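You operate a simulated robot arm through the tools that you are given. There is no shell and no other tool.

Carry out the task below with a simulated robot arm. There is one attempt and no reset: what you move stays moved.

TASK
Glue the short bevelled moulding on top of the short flat one.
Fine: flat moulding against the gluing jig's end fence first; purple glue brush, glue over the whole patch, brush back; ends and edges in line. Set down upright: purple glue brush. A coat counts when it lies all over at full strength: go over it till it gets no stronger.

Only the result counts: the job must be done as asked and must still hold three seconds after the hand-in. Knocking over, shifting, dropping, spilling or breaking anything else fails it.

THE ROBOT
A 7-joint arm with a two-finger parallel gripper, fixed in place. Base frame: the origin is at the foot of the arm, x ahead of it, y to its left, z up. Units: cm, degrees, N and s.
Its first joint turns from -166.0 to 166.0 degrees. Payload 4.4 kg.
Tool frame: the origin (TCP) lies between the finger pads and is the grasp point; the fingertips stand 2.3 cm ahead of it; z points along the fingers, y is the line along which they close. The gripper opens to 9.4 cm. The fingers are 3.8 cm wide and 1 cm thick; the gripper's body (5.4 by 9.6 cm) begins 3.9 cm behind the TCP.
Orientation is that of the tool frame in the base frame, as a unit quaternion [x, y, z, w]. With the fingers straight down and closing along the base's y, the tool's x points along the base's -x, its y along +y and its z along -z.

THE INTERFACE
- The arm moves only by the tool drive_tool. Its argument "motion" is a list of rows, each an object (a shift or turn left out is 0, a gripper value left out holds the last) with "xyz": the shift along the tool's x, y, z in cm, a list of three; "turn": the turn, a rotation vector about the tool's x, y, z in rad, a list of three. In form: [{"xyz": [x, y, z], "turn": [ax, ay, az]}, ...]. A call has 1 to 20 rows; each row shifts and turns the commanded pose from where the row before left it, along the tool's axes as they then stand. "hand" is the opening, from 0 (shut) to 1 (fully open), set as the call begins (left out, the last holds). Rows are played at 5 a second. More than 5 cm and 8.6 degrees between two rows, or a gripper value outside its range, and nothing of the call is played. Where a pose cannot be reached the arm comes as near as it can. A force on the tool above 50 N (or 10 N above the force at the start of the call, whichever is more), or a blocked arm, ends the call early, and 0.2 s more pass. The fingers move at their own pace (about 7.2 cm/s each) and stop on an object; they squeeze with about 27 N. The grip force told is the motor's: it shows also when the fingers shut on nothing. Time passes only in rows, and 0.2 s behind the last, so rows that do not move let the fingers close. The reply holds the time, the measured pose of the TCP, the force on the tool along the base axes, the opening and the grip force, in the units named above and with some noise, with the torque about the TCP (base axes, N m) and any sound that the robot's microphone picked up.
- Cameras (640 x 400 px; columns grow to the right, rows downward): "scene" is fixed at [5.69, 49.64, 156.01]; the picture's right is [-0.15, -0.99, 0.00], its down [-0.51, 0.08, -0.86] and it looks along [0.85, -0.13, -0.52] (base axes); focal length 328 px, centre (320, 200). "wrist" rides on the gripper at [8.7, 1.6, -7.4] in the tool frame; the picture's right is [-0.18, 0.98, 0.00], its down [-0.58, -0.11, -0.81] and it looks along [-0.79, -0.15, 0.59] (tool axes); focal length 243 px, centre (320, 200). There is no depth. A picture from a camera that has moved, and an enlarged one, comes with that camera's place and axes in the base frame and with its lens. The place of the scene camera against the robot may be out by one fixed shift of up to 1.2 cm in any direction.
- snapshot(camera): a new picture of that camera. No time passes.
- inspect(camera, box): a new picture of the part [left, top, right, bottom] of that camera's present view, enlarged. No time passes.
- hand_in(): hands the job in; it is judged then, once.

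Nothing tells you positions but the pictures and the camera data. Unless the task says otherwise, let go and move clear before handing in.

The tools are called as name(argument=value, ...) on one line, values as JSON. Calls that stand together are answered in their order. drive_tool: Moves the arm, as the interface text tells. Its arguments: {"type":"object","properties":{"motion":{"type":"array","items":{"type":"object","properties":{"xyz":{"type":"array","items":{"type":"number"}},"turn":{"type":"array","items":{"type":"number"}}}}},"hand":{"type":"number"}},"required":["motion"]} The other tools are called the same way: snapshot (camera) takes a picture; inspect (camera, box) takes an enlarged picture of a part of a camera's view; hand_in () hands the job in.

At the start:

```text
clock: 0.0
tcp_pos: [59.91, 22.3, 123.55]
orientation: [0.0, 1.0, 0.0, 0.0]
force: [-0.3, 0.2, 0.8]
torque: [0.0, 0.0, 0.01]
finger_gap: 9.41
grip_force: 0.1
```

scene: 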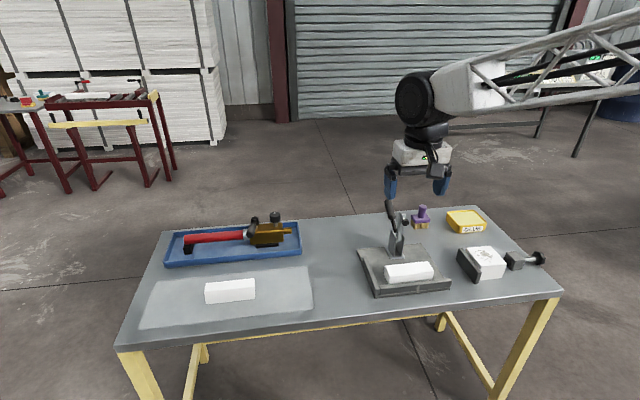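
wrist: 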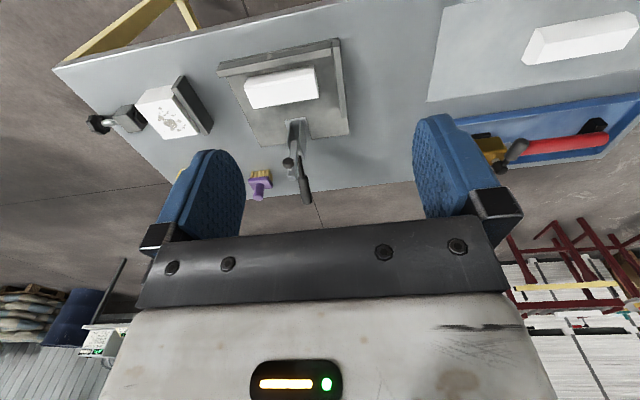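

I see a table with a blue tray, a sheet with one moulding, a gluing jig with another moulding and a clamp, a purple brush, a yellow box and a white block. I'll look closer before moving anything.

inspect(camera="scene", box=[340, 190, 480, 310])

inspect(camera="scene", box=[130, 200, 330, 325])

inspect(camera="scene", box=[400, 190, 560, 290])

inspect(camera="wrist", box=[200, 30, 370, 210])

```text
3.33 times, centred on (410, 250) of scene
camera zoom: at [5.69, 49.64, 156.01], right [-0.15, -0.99, 0.0], down [-0.51, 0.08, -0.86], along [0.85, -0.13, -0.52], focal length 1094 px, centre (20, 33)
```

zoom: 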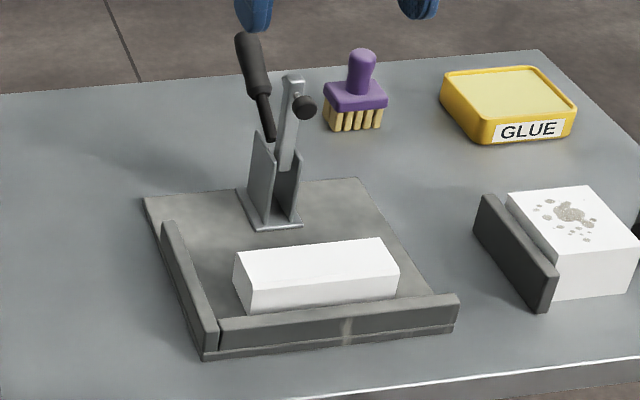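

```text
3.20 times, centred on (230, 262) of scene
camera zoom: at [5.69, 49.64, 156.01], right [-0.15, -0.99, 0.0], down [-0.51, 0.08, -0.86], along [0.85, -0.13, -0.52], focal length 1051 px, centre (608, 0)
```

zoom: 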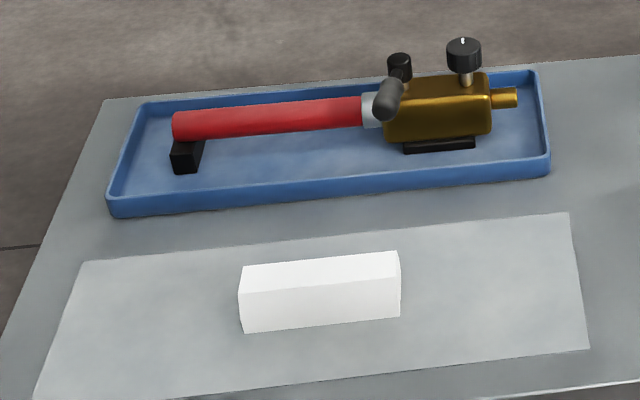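

```text
4.00 times, centred on (480, 240) of scene
camera zoom: at [5.69, 49.64, 156.01], right [-0.15, -0.99, 0.0], down [-0.51, 0.08, -0.86], along [0.85, -0.13, -0.52], focal length 1313 px, centre (-320, 40)
```

zoom: 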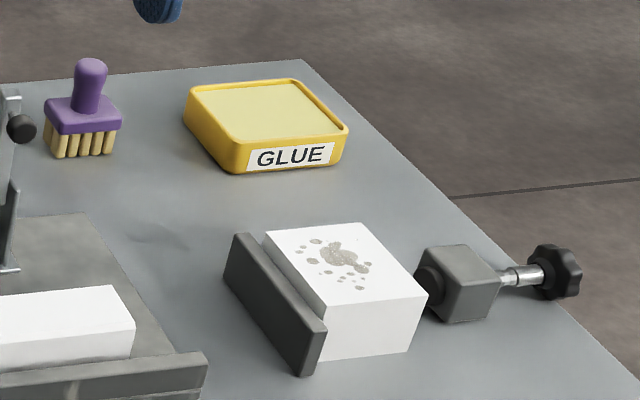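

```text
2.22 times, centred on (285, 120) of wrist
camera zoom: at [51.33, 23.9, 131.05], right [0.18, 0.98, 0.0], down [0.58, -0.11, 0.81], along [0.79, -0.15, -0.59], focal length 539 px, centre (398, 378)
```

zoom: 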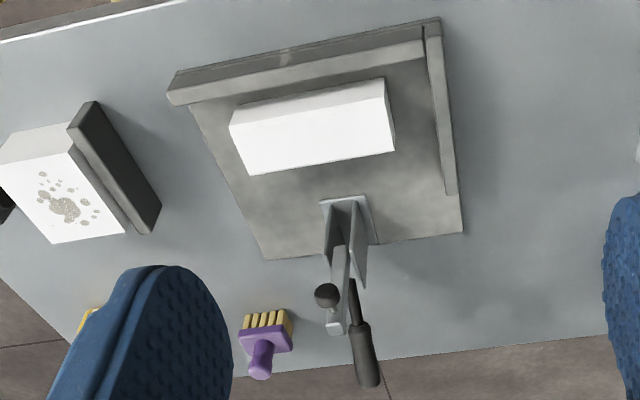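

The table top seems to be at about z = 82, with the jig near x = 70–90, y = 0–24. I'll move the hand over the table and tilt it so the wrist camera looks straight down for a better survey.

drive_tool(motion=[{"xyz": [-3, -3, 0]}, {"xyz": [-3, -3, 0]}, {"xyz": [-3, -3, 0]}, {"turn": [0, 0.14, 0]}, {"turn": [0, 0.14, 0]}, {"turn": [0, 0.14, 0]}, {"turn": [0, 0.14, 0]}, {"turn": [0, 0.14, 0]}, {"turn": [0, 0, 0]}], hand=1)

snapshot(camera="wrist")

```text
clock: 2.0
tcp_pos: [69.08, 13.35, 123.55]
orientation: [0.0, 0.939, 0.0, -0.343]
force: [1.0, -0.4, 0.0]
torque: [-0.01, -0.01, 0.02]
finger_gap: 9.44
grip_force: 0.0
```

```text
taken
camera wrist: at [67.22, 14.94, 134.9], right [0.14, 0.98, -0.12], down [0.96, -0.11, 0.24], along [0.22, -0.15, -0.96], focal length 243 px, centre (320, 200)
```

wrist: 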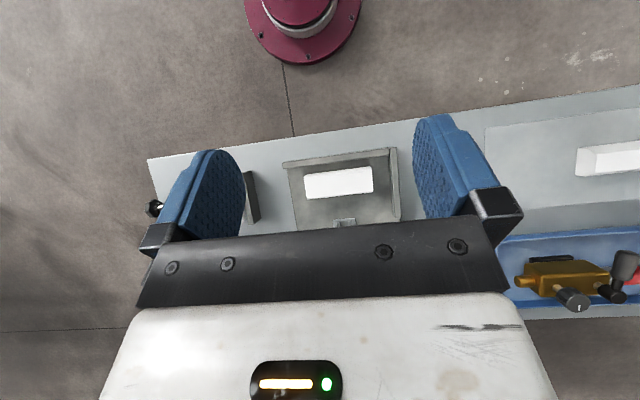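

The jig spans roughly x 70–90, y 0–24, with the flat moulding lying on it. I'll reduce the tilt and shift to view the brush, glue and block side.

drive_tool(motion=[{"xyz": [0, -4, 0], "turn": [0, -0.117, 0]}, {"xyz": [0, -4, 0], "turn": [0, -0.117, 0]}, {"xyz": [0, -4, 0], "turn": [0, -0.117, 0]}, {"turn": [0, 0, 0]}])

snapshot(camera="wrist")

inspect(camera="wrist", box=[240, 80, 420, 240])

```text
clock: 3.0
tcp_pos: [69.02, 1.1, 123.66]
orientation: [-0.001, 0.985, 0.0, -0.173]
force: [-0.6, 0.5, 0.6]
torque: [0.01, -0.01, -0.01]
finger_gap: 9.38
grip_force: 0.1
```

```text
taken
camera wrist: at [63.37, 2.78, 133.63], right [0.17, 0.98, -0.06], down [0.82, -0.11, 0.56], along [0.54, -0.15, -0.83], focal length 243 px, centre (320, 200)
```

wrist: 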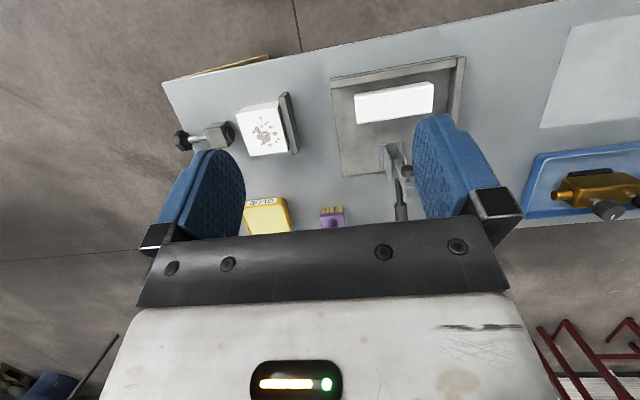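

```text
2.50 times, centred on (330, 160) of wrist
camera zoom: at [63.37, 2.78, 133.63], right [0.17, 0.98, -0.06], down [0.82, -0.11, 0.56], along [0.54, -0.15, -0.83], focal length 606 px, centre (295, 300)
```

zoom: 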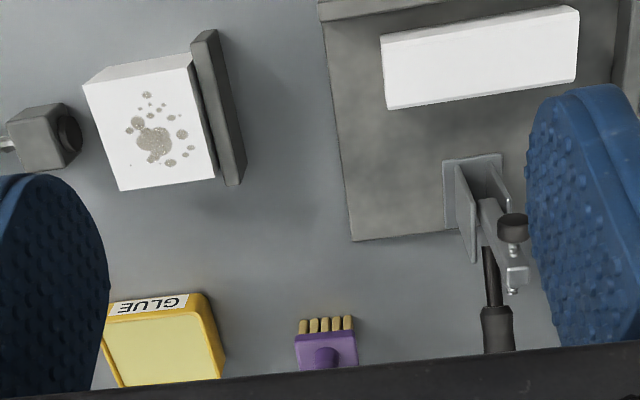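

The brush sits near (100, -4) and the glue tub near (97–104, -20), at the edge of reach. I'll level the tool and get closer to measure them.

drive_tool(motion=[{"turn": [0, -0.117, 0]}, {"turn": [0, -0.117, 0]}, {"turn": [0, -0.116, 0]}, {"xyz": [-0.5, -2, 3.5]}, {"xyz": [-0.5, -2, 3.5]}, {"xyz": [-0.5, -2, 3.5]}, {"xyz": [-0.5, -2, 3.5]}, {"turn": [0, 0, 0]}])

snapshot(camera="wrist")

inspect(camera="wrist", box=[220, 80, 440, 240])

```text
clock: 4.8
tcp_pos: [71.13, -7.02, 109.61]
orientation: [0.0, 1.0, 0.0, 0.0]
force: [0.0, -0.1, 0.5]
torque: [-0.02, -0.02, 0.0]
finger_gap: 9.41
grip_force: 0.1
```

```text
taken
camera wrist: at [62.44, -5.31, 117.06], right [0.18, 0.98, 0.0], down [0.58, -0.11, 0.81], along [0.79, -0.15, -0.59], focal length 243 px, centre (320, 200)
```

wrist: 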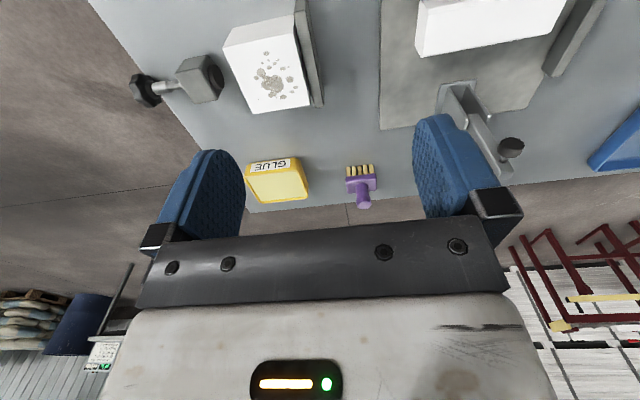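

```text
2.50 times, centred on (330, 160) of wrist
camera zoom: at [62.44, -5.31, 117.06], right [0.18, 0.98, 0.0], down [0.58, -0.11, 0.81], along [0.79, -0.15, -0.59], focal length 606 px, centre (295, 300)
```

zoom: 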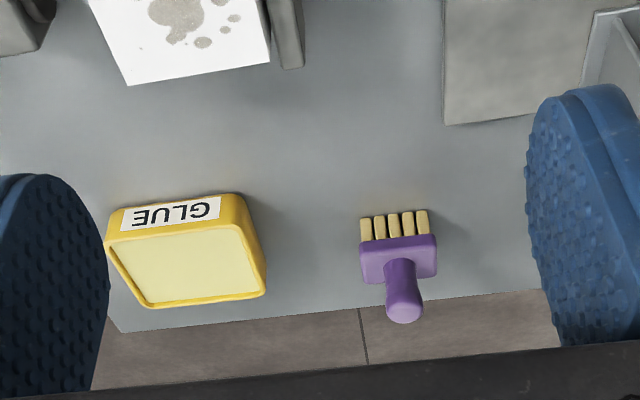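

The brush handle top appears at about (102, -4, 91) and the glue pad at x 96–104, y -26…-16, z ≈ 84.5. I'll test reach above the brush with the tool vertical at a safe height.

drive_tool(motion=[{"xyz": [-4.4, 0.43, 1.2]}, {"xyz": [-4.4, 0.43, 1.2]}, {"xyz": [-4.4, 0.43, 1.2]}, {"xyz": [-4.4, 0.43, 1.2]}, {"xyz": [-4.4, 0.43, 1.2]}, {"xyz": [-4.4, 0.43, 1.2]}, {"xyz": [-4.4, 0.43, 1.2]}, {"xyz": [0, 0, 0]}, {"xyz": [0, 0, 0]}])

snapshot(camera="wrist")

snapshot(camera="scene")

```text
clock: 6.8
tcp_pos: [101.63, -3.96, 101.4]
orientation: [0.0, 1.0, 0.0, 0.0]
force: [0.5, -0.5, -1.1]
torque: [0.0, 0.03, 0.0]
finger_gap: 9.4
grip_force: 0.0
```

```text
taken
camera wrist: at [93.0, -2.29, 108.84], right [0.18, 0.98, 0.0], down [0.58, -0.11, 0.81], along [0.79, -0.15, -0.59], focal length 243 px, centre (320, 200)
```

wrist: 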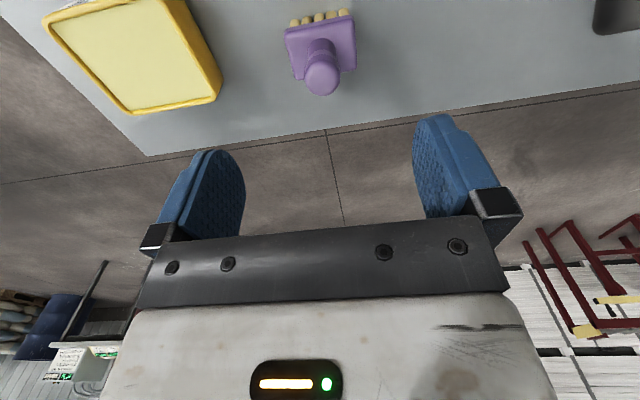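

```text
taken
```

scene: 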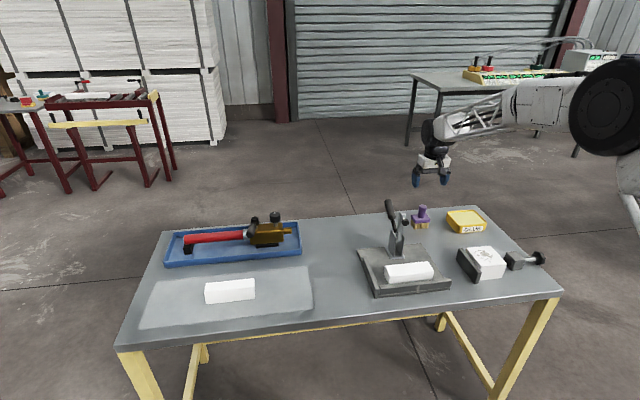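

The pose over the brush is reachable. I'll zoom the wrist view to measure the brush more exactly.

inspect(camera="wrist", box=[260, 0, 380, 110])

inspect(camera="wrist", box=[30, 0, 240, 130])

inspect(camera="scene", box=[390, 195, 500, 245])

```text
3.64 times, centred on (320, 55) of wrist
camera zoom: at [93.0, -2.29, 108.84], right [0.18, 0.98, 0.0], down [0.58, -0.11, 0.81], along [0.79, -0.15, -0.59], focal length 882 px, centre (320, 727)
```

zoom: 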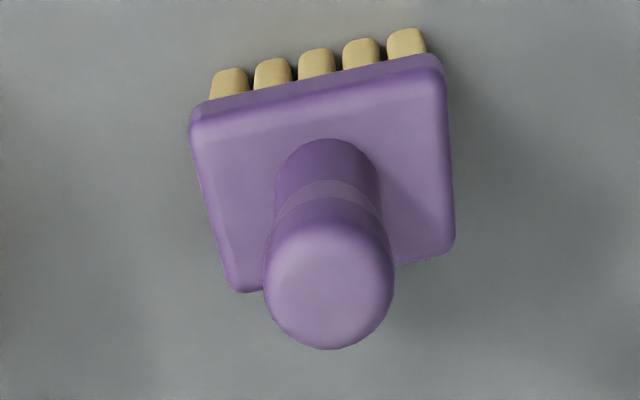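

```text
3.05 times, centred on (135, 65) of wrist
camera zoom: at [93.0, -2.29, 108.84], right [0.18, 0.98, 0.0], down [0.58, -0.11, 0.81], along [0.79, -0.15, -0.59], focal length 739 px, centre (884, 611)
```

zoom: 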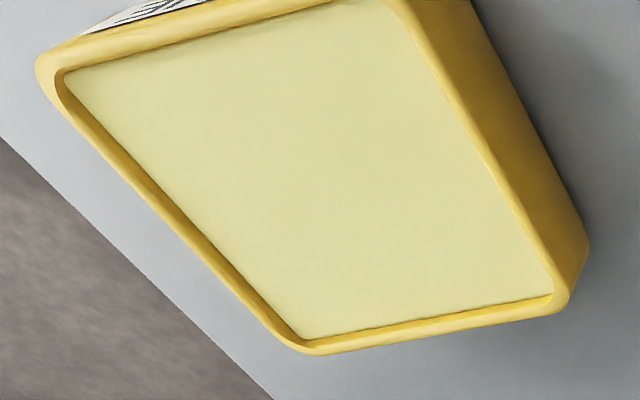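

```text
5.82 times, centred on (445, 220) of scene
camera zoom: at [5.69, 49.64, 156.01], right [-0.15, -0.99, 0.0], down [-0.51, 0.08, -0.86], along [0.85, -0.13, -0.52], focal length 1910 px, centre (-407, 84)
```

zoom: 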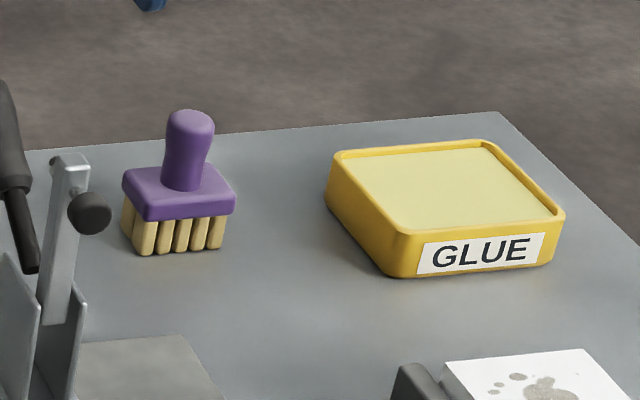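

Brush: centre about (102.2, -3.8), block 5.5 × 4 cm, handle top z ≈ 91; glue pad x 96.6–105, y -26…-16. Next I'll fly up and back to view the jig and the flat moulding.

drive_tool(motion=[{"xyz": [0, 0, -4.5]}, {"xyz": [0, 0, -4.5]}, {"xyz": [4.16, 1.7, 0]}, {"xyz": [4.16, 1.7, 0]}, {"xyz": [4.16, 1.7, 0]}, {"xyz": [4.16, 1.7, 0]}, {"xyz": [4.16, 1.7, 0]}, {"xyz": [4.16, 1.7, 0]}, {"xyz": [4.16, 1.7, 0]}, {"xyz": [4.16, 1.7, 0]}, {"xyz": [4.16, 1.7, 0]}, {"xyz": [4.16, 1.7, 0]}, {"xyz": [0, 0, 4]}, {"xyz": [0, 0, 0]}])

snapshot(camera="wrist")

inspect(camera="wrist", box=[230, 60, 410, 180])

```text
clock: 9.8
tcp_pos: [60.02, 13.29, 106.09]
orientation: [0.001, 1.0, 0.001, 0.002]
force: [0.2, 0.0, -1.1]
torque: [0.02, 0.0, 0.01]
finger_gap: 9.39
grip_force: 0.0
```

```text
taken
camera wrist: at [51.38, 14.96, 113.6], right [0.18, 0.98, 0.0], down [0.58, -0.11, 0.81], along [0.79, -0.15, -0.59], focal length 243 px, centre (320, 200)
```

wrist: 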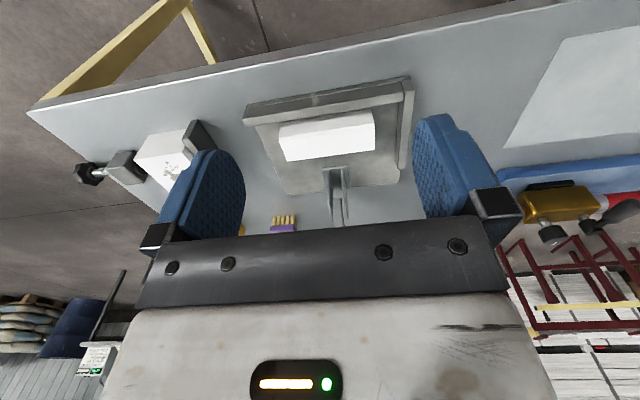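

```text
3.33 times, centred on (320, 120) of wrist
camera zoom: at [51.38, 14.96, 113.6], right [0.18, 0.98, 0.0], down [0.58, -0.11, 0.81], along [0.79, -0.15, -0.59], focal length 809 px, centre (320, 467)
```

zoom: 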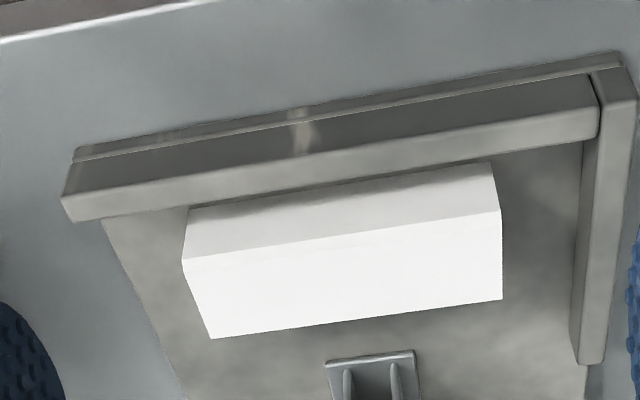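

The flat moulding lies at about x 73.2–78.1, y 4.7–18.6, top z ≈ 85.3; the end fence's inner face is at y ≈ 22.6, so it must slide about 4 cm in +y. I'll yaw the tool 90° so the camera looks along +y and the fingers close across the moulding.

drive_tool(motion=[{"xyz": [0, -1, -0.3], "turn": [0, 0, -0.1428]}, {"turn": [0, 0, -0.1428]}, {"turn": [0, 0, -0.1428]}, {"turn": [0, 0, -0.1428]}, {"turn": [0, 0, -0.1428]}, {"turn": [0, 0, -0.1428]}, {"turn": [0, 0, -0.1428]}, {"turn": [0, 0, -0.1428]}, {"turn": [0, 0, -0.1428]}, {"turn": [0, 0, -0.1428]}, {"turn": [0, 0, -0.1428]}, {"xyz": [0, 0, 0]}])

snapshot(camera="wrist")

```text
clock: 12.4
tcp_pos: [60.04, 12.19, 106.5]
orientation: [-0.707, 0.707, 0.0, 0.001]
force: [-0.8, 0.1, 0.6]
torque: [-0.03, 0.02, -0.01]
finger_gap: 9.4
grip_force: 0.1
```

```text
taken
camera wrist: at [58.54, 3.6, 113.95], right [-0.98, 0.18, 0.0], down [0.11, 0.58, 0.81], along [0.15, 0.79, -0.59], focal length 243 px, centre (320, 200)
```

wrist: 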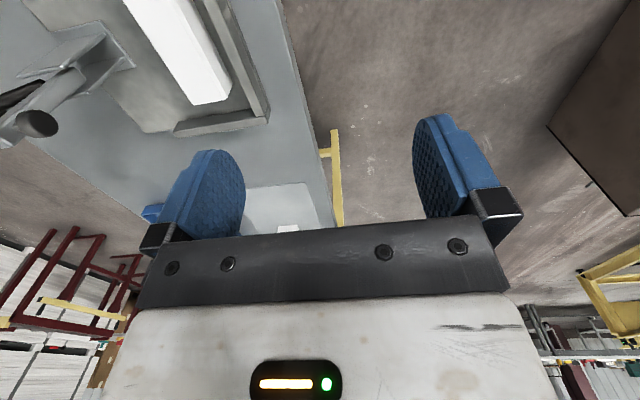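

The tool now has x → base -y, y → base -x. I'll back off to the -y side of the jig so the camera sees along the moulding to the end fence and the clamp.

drive_tool(motion=[{"xyz": [3, -2.6, -0.4]}, {"xyz": [3, -2.6, -0.4]}, {"xyz": [3, -2.6, -0.4]}, {"xyz": [3, -2.6, -0.4]}, {"xyz": [3, -2.6, -0.4]}, {"xyz": [3, -2.6, -0.4]}, {"xyz": [0, 0, 0]}])

snapshot(camera="wrist")

inspect(camera="wrist", box=[200, 60, 440, 230])

```text
clock: 14.0
tcp_pos: [75.67, -5.82, 108.82]
orientation: [-0.707, 0.708, 0.0, 0.0]
force: [0.5, 0.8, 0.5]
torque: [0.0, 0.05, 0.0]
finger_gap: 9.43
grip_force: 0.0
```

```text
taken
camera wrist: at [74.09, -14.38, 116.36], right [-0.98, 0.18, 0.0], down [0.11, 0.58, 0.81], along [0.15, 0.79, -0.59], focal length 243 px, centre (320, 200)
```

wrist: 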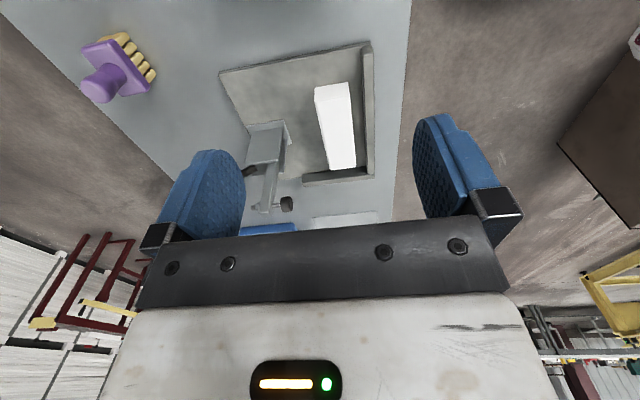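

```text
2.35 times, centred on (320, 145) of wrist
camera zoom: at [74.09, -14.38, 116.36], right [-0.98, 0.18, 0.0], down [0.11, 0.58, 0.81], along [0.15, 0.79, -0.59], focal length 571 px, centre (320, 329)
```

zoom: 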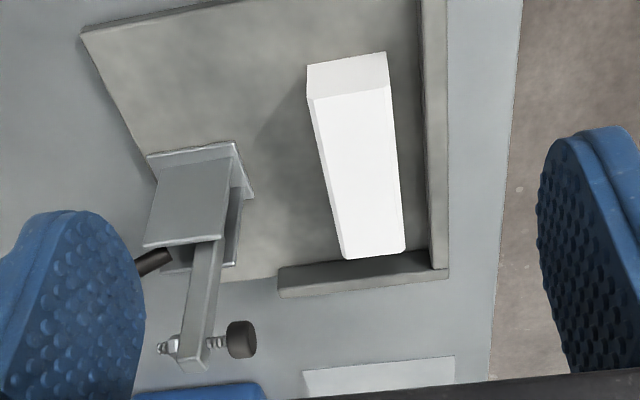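

The flat moulding's centre is about (75.7, 11.5), width ~4.8, and the end fence face is at y ≈ 22.4. I'll go above it with a part-open hand and descend part way to check clearance against the clamp pad (83.5, 11.6, 97).

drive_tool(motion=[{"xyz": [-3.96, -0.03, 0]}, {"xyz": [-3.96, -0.03, 0]}, {"xyz": [-3.96, -0.03, 0]}, {"xyz": [-3.96, -0.03, 0]}, {"xyz": [-3.96, -0.02, 0]}, {"xyz": [0, 0, 4]}, {"xyz": [0, 0, 4]}, {"xyz": [0, 0, 4]}, {"xyz": [0, 0, 0]}], hand=0.66)

snapshot(camera="wrist")

snapshot(camera="scene")

inspect(camera="scene", box=[340, 170, 480, 310])

```text
clock: 16.0
tcp_pos: [76.22, 14.09, 96.94]
orientation: [-0.707, 0.707, -0.001, 0.0]
force: [-0.3, -1.1, -0.1]
torque: [0.03, 0.03, 0.02]
finger_gap: 6.22
grip_force: 0.2
```

```text
taken
camera wrist: at [74.52, 5.45, 104.48], right [-0.98, 0.18, 0.0], down [0.11, 0.58, 0.81], along [0.15, 0.79, -0.59], focal length 243 px, centre (320, 200)
```

wrist: 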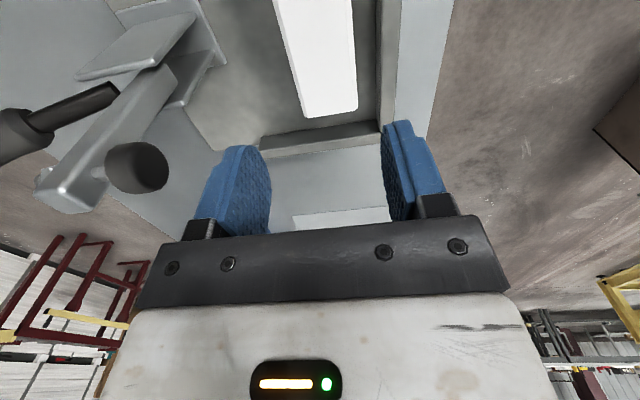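

```text
taken
```

scene: 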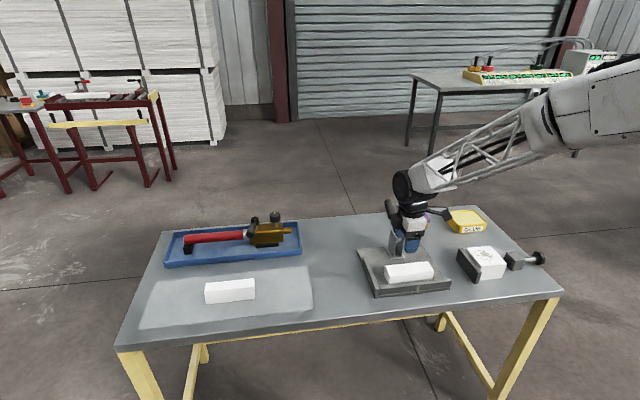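

```text
2.86 times, centred on (410, 240) of scene
camera zoom: at [5.69, 49.64, 156.01], right [-0.15, -0.99, 0.0], down [-0.51, 0.08, -0.86], along [0.85, -0.13, -0.52], focal length 938 px, centre (63, 86)
```

zoom: 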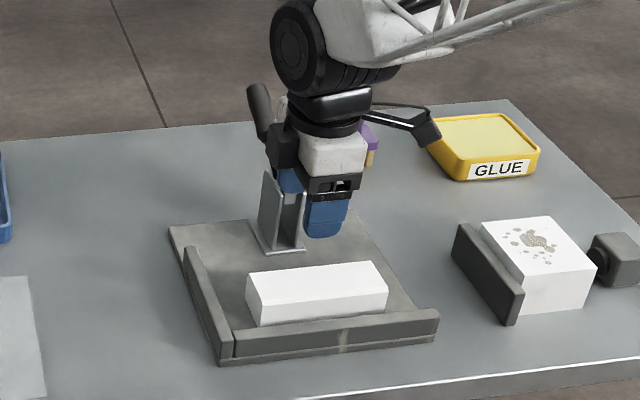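

Alignment looks close: the moulding's centre is about 0.2 cm toward -x of the tool. I'll shift and descend to just above it, then look.

drive_tool(motion=[{"xyz": [0, 0.2, 2]}, {"xyz": [0, 0, 3]}, {"xyz": [0, 0, 3]}, {"xyz": [0, 0, 1]}, {"xyz": [0, 0, 0]}])

snapshot(camera="wrist")

inspect(camera="scene", box=[350, 180, 470, 300])

```text
clock: 17.2
tcp_pos: [75.81, 14.0, 87.77]
orientation: [-0.707, 0.708, 0.0, 0.001]
force: [0.8, 0.5, 0.3]
torque: [0.02, -0.04, -0.01]
finger_gap: 6.19
grip_force: 0.1
```

```text
taken
camera wrist: at [74.12, 5.41, 95.35], right [-0.98, 0.18, 0.0], down [0.11, 0.58, 0.81], along [0.15, 0.79, -0.59], focal length 243 px, centre (320, 200)
```

wrist: 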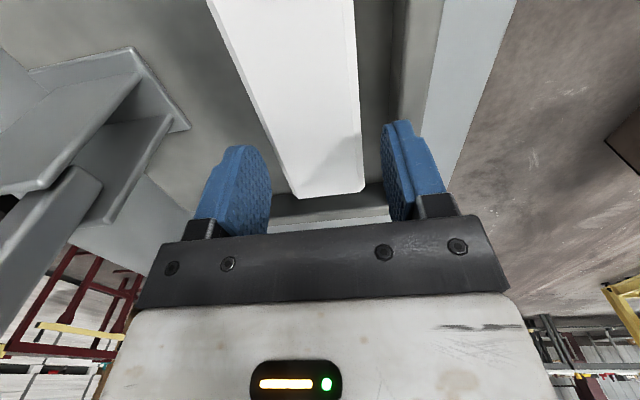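

```text
3.33 times, centred on (410, 240) of scene
camera zoom: at [5.69, 49.64, 156.01], right [-0.15, -0.99, 0.0], down [-0.51, 0.08, -0.86], along [0.85, -0.13, -0.52], focal length 1094 px, centre (20, 67)
```

zoom: 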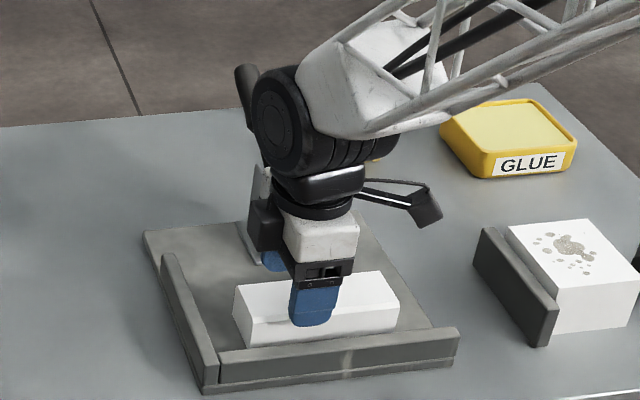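

Fingers straddle the moulding; I'll nudge +0.2 in x, descend another 1.9 cm and close gently on it.

drive_tool(motion=[{"xyz": [0, -0.2, 0.6]}, {"xyz": [0, 0, 0.7]}, {"xyz": [0, 0, 0.6]}, {"xyz": [0, 0, 0]}])

snapshot(camera="wrist")

```text
clock: 18.2
tcp_pos: [75.86, 13.85, 85.99]
orientation: [-0.707, 0.707, -0.001, 0.001]
force: [-0.6, -0.5, 0.3]
torque: [0.01, 0.0, 0.01]
finger_gap: 6.21
grip_force: 0.0
```

```text
taken
camera wrist: at [74.3, 5.34, 93.45], right [-0.98, 0.18, 0.0], down [0.11, 0.58, 0.81], along [0.15, 0.79, -0.59], focal length 243 px, centre (320, 200)
```

wrist: 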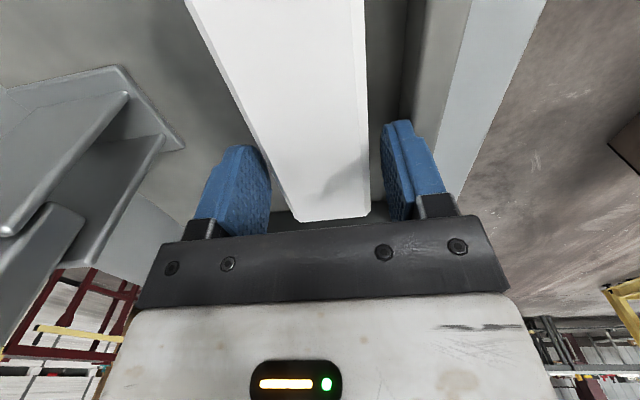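

Both fingers clear the sides of the moulding. Closing now.

drive_tool(motion=[{"xyz": [0, 0, 0]}, {"xyz": [0, 0, 0]}, {"xyz": [0, 0, 0]}], hand=0)

snapshot(camera="wrist")

```text
clock: 19.0
tcp_pos: [75.92, 13.94, 86.01]
orientation: [0.708, -0.707, 0.001, 0.0]
force: [-1.4, -0.4, 1.7]
torque: [0.03, 0.08, 0.04]
finger_gap: 4.96
grip_force: 26.8
```

```text
taken
camera wrist: at [74.3, 5.34, 93.45], right [-0.98, 0.18, 0.0], down [0.11, 0.58, 0.81], along [0.15, 0.79, -0.59], focal length 243 px, centre (320, 200)
```

wrist: 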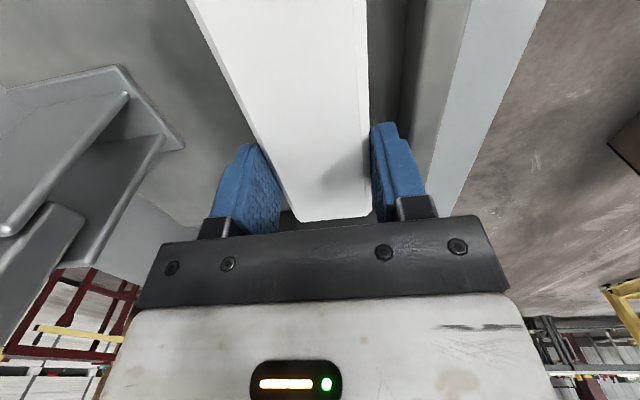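

Gripped (gap 4.96 cm). I'll slide it +y about 3 cm, then creep until the force shows contact with the fence.

drive_tool(motion=[{"xyz": [-0.8, 0, 0]}, {"xyz": [-0.8, 0, 0]}, {"xyz": [-0.8, 0, 0]}, {"xyz": [-0.6, 0, 0]}, {"xyz": [0, 0, 0]}])

snapshot(camera="wrist")

inspect(camera="scene", box=[350, 210, 470, 300])

```text
clock: 20.2
tcp_pos: [75.96, 16.99, 85.9]
orientation: [0.707, -0.707, 0.001, -0.001]
force: [-0.4, -2.2, 7.0]
torque: [-0.21, 0.14, -0.02]
finger_gap: 4.93
grip_force: 27.3
```

```text
taken
camera wrist: at [74.37, 8.41, 93.45], right [-0.98, 0.18, 0.0], down [0.11, 0.58, 0.81], along [0.15, 0.79, -0.59], focal length 243 px, centre (320, 200)
```

wrist: 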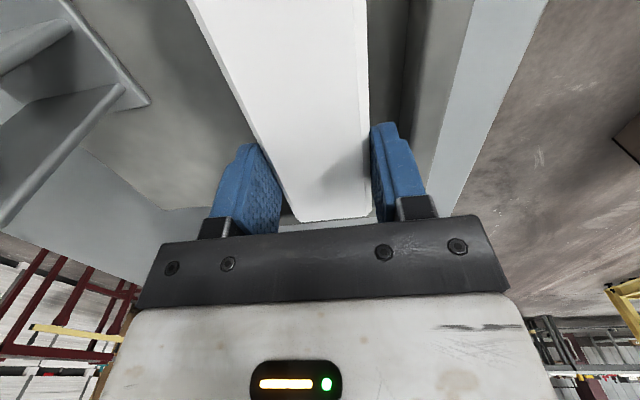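

```text
4.44 times, centred on (410, 255) of scene
camera zoom: at [5.69, 49.64, 156.01], right [-0.15, -0.99, 0.0], down [-0.51, 0.08, -0.86], along [0.85, -0.13, -0.52], focal length 1459 px, centre (-80, -44)
```

zoom: 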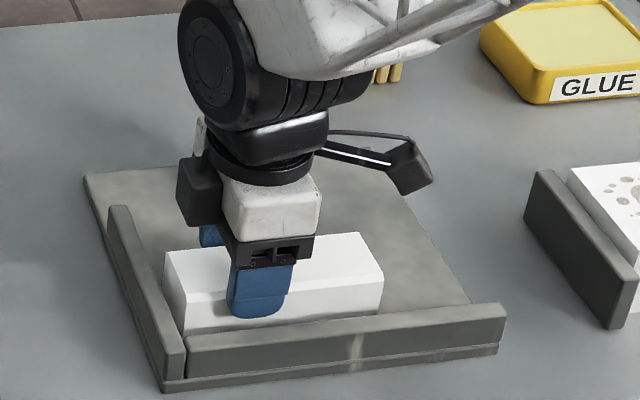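

The moulding moved 3 cm and a small gap to the fence remains. Creeping on.

drive_tool(motion=[{"xyz": [-0.15, 0, 0]}, {"xyz": [-0.15, 0, 0]}, {"xyz": [-0.15, 0, 0]}, {"xyz": [-0.15, 0, 0]}])

inspect(camera="scene", box=[360, 240, 420, 300])

```text
clock: 21.2
tcp_pos: [75.97, 17.62, 85.83]
orientation: [-0.707, 0.707, -0.001, 0.0]
force: [2.4, -1.5, 4.8]
torque: [-0.08, -0.16, -0.02]
finger_gap: 4.96
grip_force: 27.2
```

```text
6.67 times, centred on (390, 270) of scene
camera zoom: at [5.69, 49.64, 156.01], right [-0.15, -0.99, 0.0], down [-0.51, 0.08, -0.86], along [0.85, -0.13, -0.52], focal length 2189 px, centre (-147, -267)
```

zoom: 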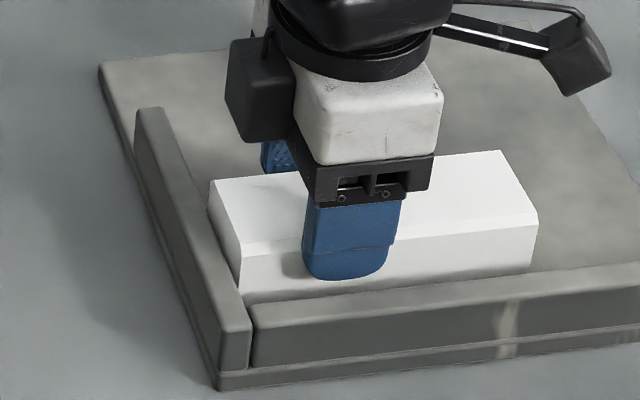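

No contact yet (y-force ≈ -1.5 N). Creeping in 0.1 cm steps.

drive_tool(motion=[{"xyz": [-0.1, 0, 0]}, {"xyz": [-0.1, 0, 0]}])

```text
clock: 21.8
tcp_pos: [75.89, 17.8, 85.86]
orientation: [0.707, -0.707, 0.001, 0.0]
force: [0.2, 0.2, -0.3]
torque: [0.06, -0.01, 0.03]
finger_gap: 4.97
grip_force: 26.6
```

drive_tool(motion=[{"xyz": [-0.1, 0, 0]}, {"xyz": [-0.1, 0, 0]}])

```text
clock: 22.4
tcp_pos: [75.95, 17.99, 86.01]
orientation: [-0.707, 0.708, -0.001, 0.001]
force: [1.3, -19.4, -1.1]
torque: [-0.45, -0.02, 0.03]
finger_gap: 4.98
grip_force: 26.6
```

Contact: -19 N against the end fence at y ≈ 18.0 (TCP). The flat moulding's centre line is x ≈ 75.9. I'll open, rise straight up and check.

drive_tool(motion=[{"xyz": [0, 0, 0]}, {"xyz": [0, 0, 0]}], hand=0.66)

drive_tool(motion=[{"xyz": [0, 0, -2]}, {"xyz": [0, 0, -3]}, {"xyz": [0, 0, -5]}, {"xyz": [5, 0, -5]}, {"xyz": [5, 0, -3]}, {"xyz": [0, 0, 0]}])

snapshot(camera="wrist")

inspect(camera="wrist", box=[230, 60, 390, 180])

```text
clock: 23.0
tcp_pos: [76.01, 18.17, 86.08]
orientation: [-0.707, 0.707, -0.001, 0.001]
force: [0.4, -0.5, -1.0]
torque: [-0.01, -0.01, -0.01]
finger_gap: 6.2
grip_force: 0.1
```

```text
refused: row 4 steps farther than a row can; nothing moved
```

```text
taken
camera wrist: at [74.28, 9.49, 93.59], right [-0.98, 0.18, 0.0], down [0.11, 0.58, 0.81], along [0.15, 0.79, -0.59], focal length 243 px, centre (320, 200)
```

wrist: 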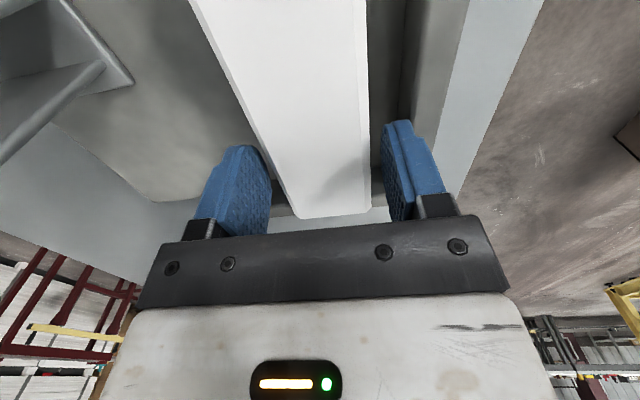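

```text
3.33 times, centred on (310, 120) of wrist
camera zoom: at [74.28, 9.49, 93.59], right [-0.98, 0.18, 0.0], down [0.11, 0.58, 0.81], along [0.15, 0.79, -0.59], focal length 809 px, centre (353, 467)
```

zoom: 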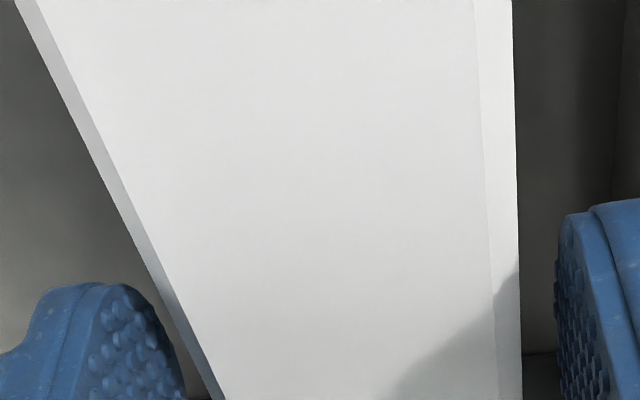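

The last move was refused for step size; fingers are open and clear. I'll rise straight up with smaller steps, then back off in -y to view.

drive_tool(motion=[{"xyz": [0, 0, -2]}, {"xyz": [0, 0, -3]}, {"xyz": [0, 0, -4.8]}, {"xyz": [3.5, 0, -3]}, {"xyz": [3.5, 0, -3]}, {"xyz": [3.5, 0, -1]}, {"xyz": [0, 0, 0]}])

snapshot(camera="wrist")

inspect(camera="wrist", box=[240, 50, 400, 200])

inspect(camera="scene", box=[350, 240, 470, 310])

inspect(camera="scene", box=[180, 265, 280, 320])

```text
clock: 24.6
tcp_pos: [75.79, 7.6, 102.94]
orientation: [0.707, -0.707, 0.0, 0.0]
force: [0.7, 0.6, 1.0]
torque: [-0.01, -0.01, -0.01]
finger_gap: 6.21
grip_force: 0.1
```

```text
taken
camera wrist: at [74.22, -1.06, 110.32], right [-0.98, 0.18, 0.0], down [0.11, 0.58, 0.81], along [0.15, 0.79, -0.59], focal length 243 px, centre (320, 200)
```

wrist: 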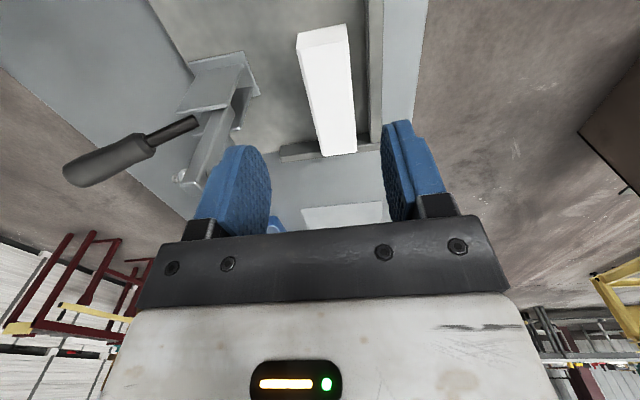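

```text
2.67 times, centred on (320, 125) of wrist
camera zoom: at [74.22, -1.06, 110.32], right [-0.98, 0.18, 0.0], down [0.11, 0.58, 0.81], along [0.15, 0.79, -0.59], focal length 647 px, centre (320, 400)
```

zoom: 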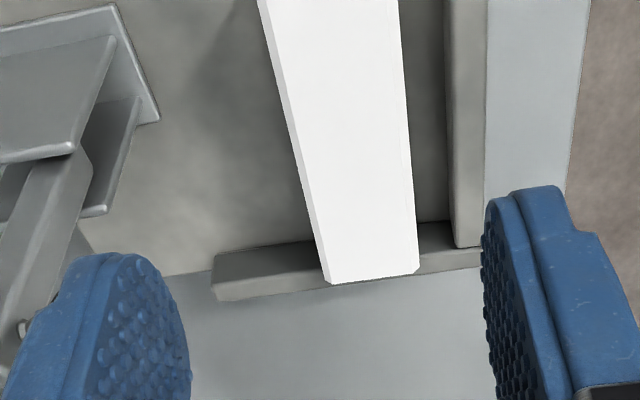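

```text
5.33 times, centred on (410, 275) of scene
camera zoom: at [5.69, 49.64, 156.01], right [-0.15, -0.99, 0.0], down [-0.51, 0.08, -0.86], along [0.85, -0.13, -0.52], focal length 1751 px, centre (-160, -200)
```

zoom: 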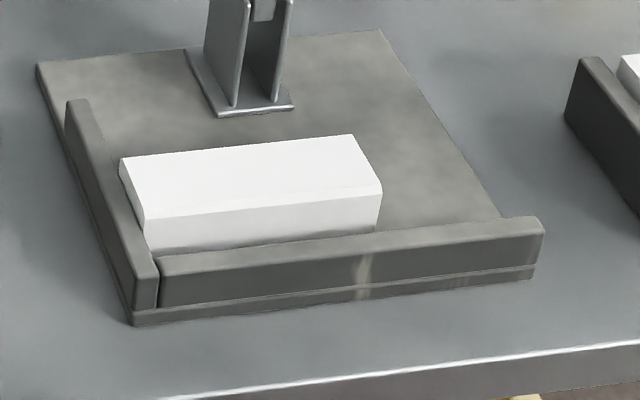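

```text
6.40 times, centred on (230, 292) of scene
camera zoom: at [5.69, 49.64, 156.01], right [-0.15, -0.99, 0.0], down [-0.51, 0.08, -0.86], along [0.85, -0.13, -0.52], focal length 2101 px, centre (896, -392)
```

zoom: 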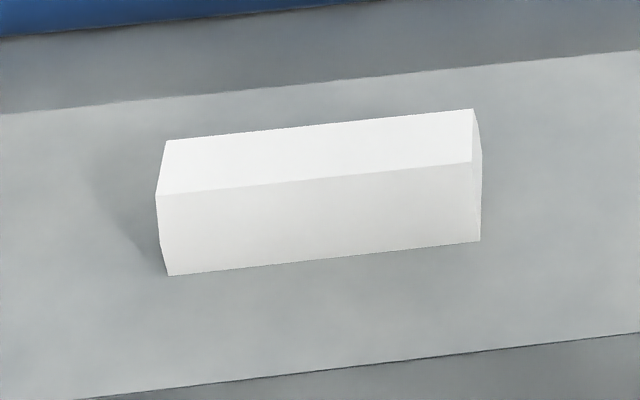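

The moulding on the jig now sits against the end fence. Its top shows thin strips along the edges, so before gluing I want to make sure which one is flat and which is bevelled; I'll go look at the other one.

drive_tool(motion=[{"xyz": [-2, 0, -2]}, {"xyz": [-4.6, 0, 0]}, {"xyz": [-4.6, 0, 0]}, {"xyz": [-4.6, 0, 0]}, {"xyz": [-4.6, 0, 0]}, {"xyz": [-4.6, 0, 0]}, {"xyz": [-4.6, 0, 0]}, {"xyz": [-4.6, 0, 0]}, {"xyz": [-3.2, 0, 0]}, {"xyz": [0, 0, 0]}], hand=1)

snapshot(camera="wrist")

inspect(camera="wrist", box=[240, 60, 400, 220])

```text
clock: 26.8
tcp_pos: [75.98, 45.11, 104.86]
orientation: [-0.707, 0.707, 0.0, 0.0]
force: [0.4, 0.4, 0.0]
torque: [-0.01, 0.0, -0.01]
finger_gap: 9.4
grip_force: 0.2
```

```text
taken
camera wrist: at [74.4, 36.44, 112.36], right [-0.98, 0.18, 0.0], down [0.11, 0.58, 0.81], along [0.15, 0.79, -0.59], focal length 243 px, centre (320, 200)
```

wrist: 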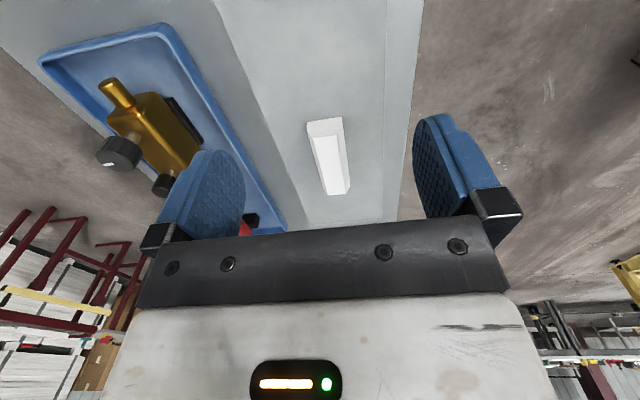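

```text
2.50 times, centred on (320, 140) of wrist
camera zoom: at [74.4, 36.44, 112.36], right [-0.98, 0.18, 0.0], down [0.11, 0.58, 0.81], along [0.15, 0.79, -0.59], focal length 606 px, centre (320, 350)
```

zoom: 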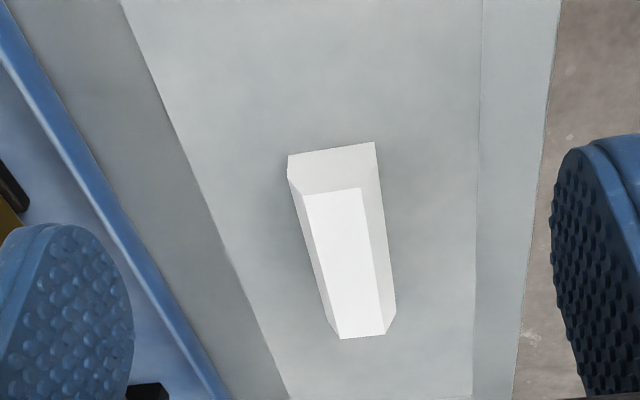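

Confirmed: the one on the sheet has bevels along both long sides, so the jig one is the flat one. I'll move closer to measure the bevelled one now.

drive_tool(motion=[{"xyz": [-2.67, -0.6, 2.5]}, {"xyz": [-2.67, -0.6, 2.5]}, {"xyz": [-2.67, -0.6, 2.5]}, {"xyz": [0, 0, 0]}])

snapshot(camera="wrist")

inspect(camera="wrist", box=[260, 30, 400, 180])

```text
clock: 27.8
tcp_pos: [77.96, 53.16, 97.18]
orientation: [-0.707, 0.707, -0.001, 0.0]
force: [1.3, 0.6, 0.6]
torque: [0.01, -0.01, 0.02]
finger_gap: 9.39
grip_force: 0.1
```

```text
taken
camera wrist: at [76.33, 44.49, 104.81], right [-0.98, 0.18, 0.0], down [0.11, 0.58, 0.81], along [0.15, 0.79, -0.59], focal length 243 px, centre (320, 200)
```

wrist: 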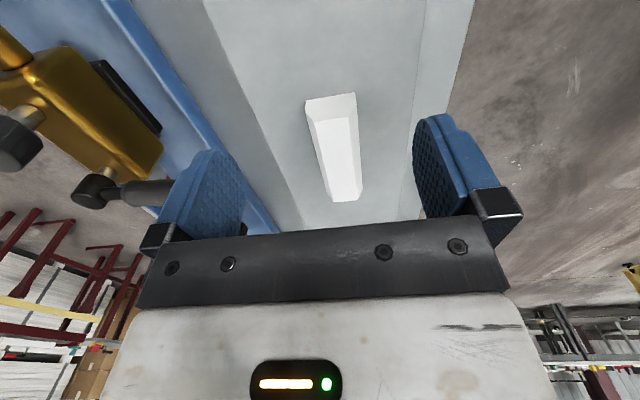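

```text
2.67 times, centred on (330, 105) of wrist
camera zoom: at [76.33, 44.49, 104.81], right [-0.98, 0.18, 0.0], down [0.11, 0.58, 0.81], along [0.15, 0.79, -0.59], focal length 647 px, centre (293, 453)
```

zoom: 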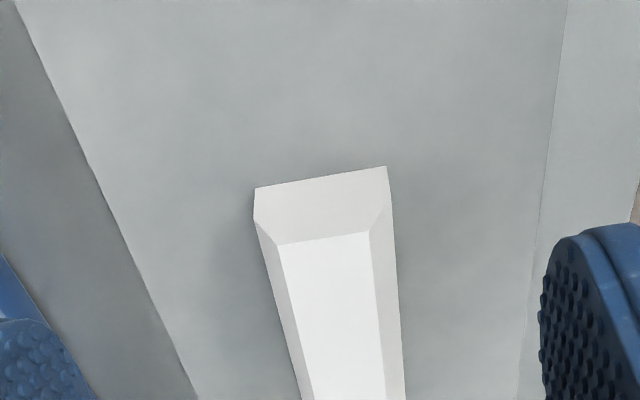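

The bevelled piece: base about 5 cm wide centred near x = 77.8, y 58.6–72.6, vertical sides ~2.3 cm, total ~3.9 cm high. Now I'll fetch the brush: fly up and back, turn the yaw back, and go above it.

drive_tool(motion=[{"xyz": [0, 0, -4.3]}, {"xyz": [0, 0, -4.3]}, {"xyz": [0, 0, -4.4]}, {"xyz": [4.45, 0, 0]}, {"xyz": [4.45, 0, 0]}, {"xyz": [4.45, 0, 0]}, {"xyz": [4.45, 0, 0]}, {"xyz": [4.45, 0, 0]}, {"xyz": [4.45, 0, 0]}, {"xyz": [4.45, 0, 0]}, {"xyz": [4.45, 0, 0]}, {"xyz": [4.45, 0, 0]}, {"xyz": [0, 0, 0]}], hand=1)

drive_tool(motion=[{"turn": [0, 0, 0.1428]}, {"turn": [0, 0, 0.1428]}, {"turn": [0, 0, 0.1428]}, {"turn": [0, 0, 0.1428]}, {"turn": [0, 0, 0.1428]}, {"turn": [0, 0, 0.1428]}, {"turn": [0, 0, 0.1428]}, {"turn": [0, 0, 0.1428]}, {"turn": [0, 0, 0.1428]}, {"turn": [0, 0, 0.1428]}, {"turn": [0, 0, 0.1428]}, {"xyz": [-3.5, -2.39, 0]}, {"xyz": [-3.5, -2.39, 0]}, {"xyz": [-3.5, -2.39, 0]}, {"xyz": [-3.5, -2.39, 0]}, {"xyz": [-3.5, -2.39, 0]}, {"xyz": [-3.5, -2.39, 0]}, {"xyz": [-3.5, -2.39, 0]}, {"xyz": [0, 0, 0]}])

snapshot(camera="wrist")

```text
clock: 30.6
tcp_pos: [77.58, 13.11, 110.67]
orientation: [0.707, -0.707, 0.0, -0.001]
force: [0.8, -0.4, 0.6]
torque: [-0.03, 0.0, 0.03]
finger_gap: 9.39
grip_force: 0.1
```

```text
clock: 34.6
tcp_pos: [102.38, -4.03, 110.21]
orientation: [-0.001, 1.0, 0.0, 0.001]
force: [-0.4, 0.4, -0.1]
torque: [0.01, -0.03, -0.03]
finger_gap: 9.4
grip_force: 0.0
```

```text
taken
camera wrist: at [93.69, -2.3, 117.7], right [0.18, 0.98, 0.0], down [0.58, -0.11, 0.81], along [0.79, -0.15, -0.59], focal length 243 px, centre (320, 200)
```

wrist: 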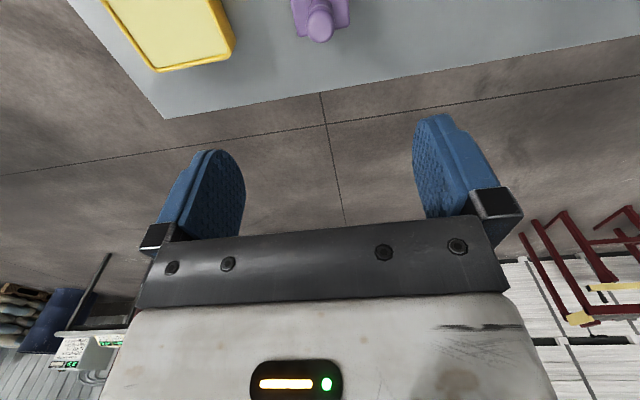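

The brush handle lines up with the tool axis. Descending to just above it to check.

drive_tool(motion=[{"xyz": [0, 0, 4]}, {"xyz": [0, 0, 4]}, {"xyz": [0, 0, 4]}, {"xyz": [0, 0, 2]}, {"xyz": [0, 0, 0]}])

snapshot(camera="wrist")

```text
clock: 35.8
tcp_pos: [102.25, -4.0, 96.12]
orientation: [0.0, 1.0, 0.0, 0.0]
force: [-0.7, 0.3, -0.6]
torque: [0.0, -0.02, 0.01]
finger_gap: 9.41
grip_force: 0.2
```

```text
taken
camera wrist: at [93.66, -2.25, 103.62], right [0.18, 0.98, 0.0], down [0.58, -0.11, 0.81], along [0.79, -0.15, -0.59], focal length 243 px, centre (320, 200)
```

wrist: 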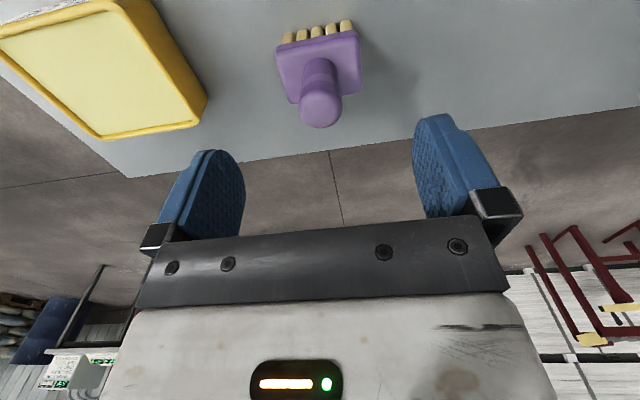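

inspect(camera="wrist", box=[260, 0, 380, 140])

inspect(camera="scene", box=[390, 150, 470, 240])

```text
2.86 times, centred on (320, 70) of wrist
camera zoom: at [93.66, -2.25, 103.62], right [0.18, 0.98, 0.0], down [0.58, -0.11, 0.81], along [0.79, -0.15, -0.59], focal length 693 px, centre (320, 571)
```

zoom: 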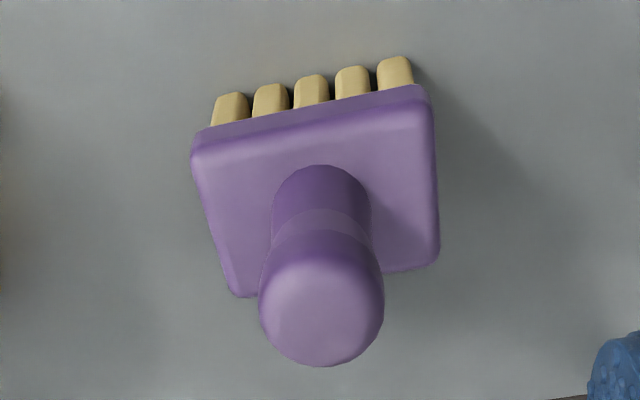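

```text
4.44 times, centred on (430, 195) of scene
camera zoom: at [5.69, 49.64, 156.01], right [-0.15, -0.99, 0.0], down [-0.51, 0.08, -0.86], along [0.85, -0.13, -0.52], focal length 1459 px, centre (-169, 222)
```

zoom: 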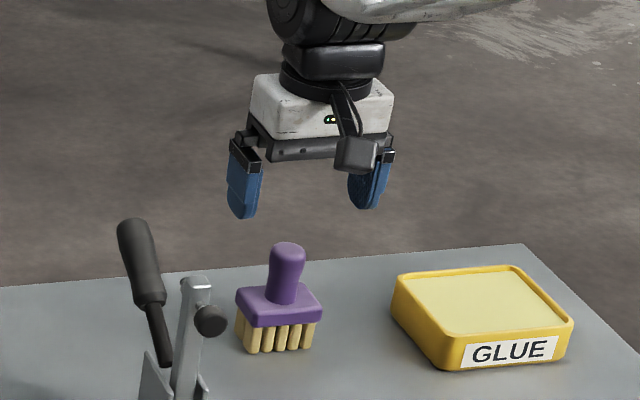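

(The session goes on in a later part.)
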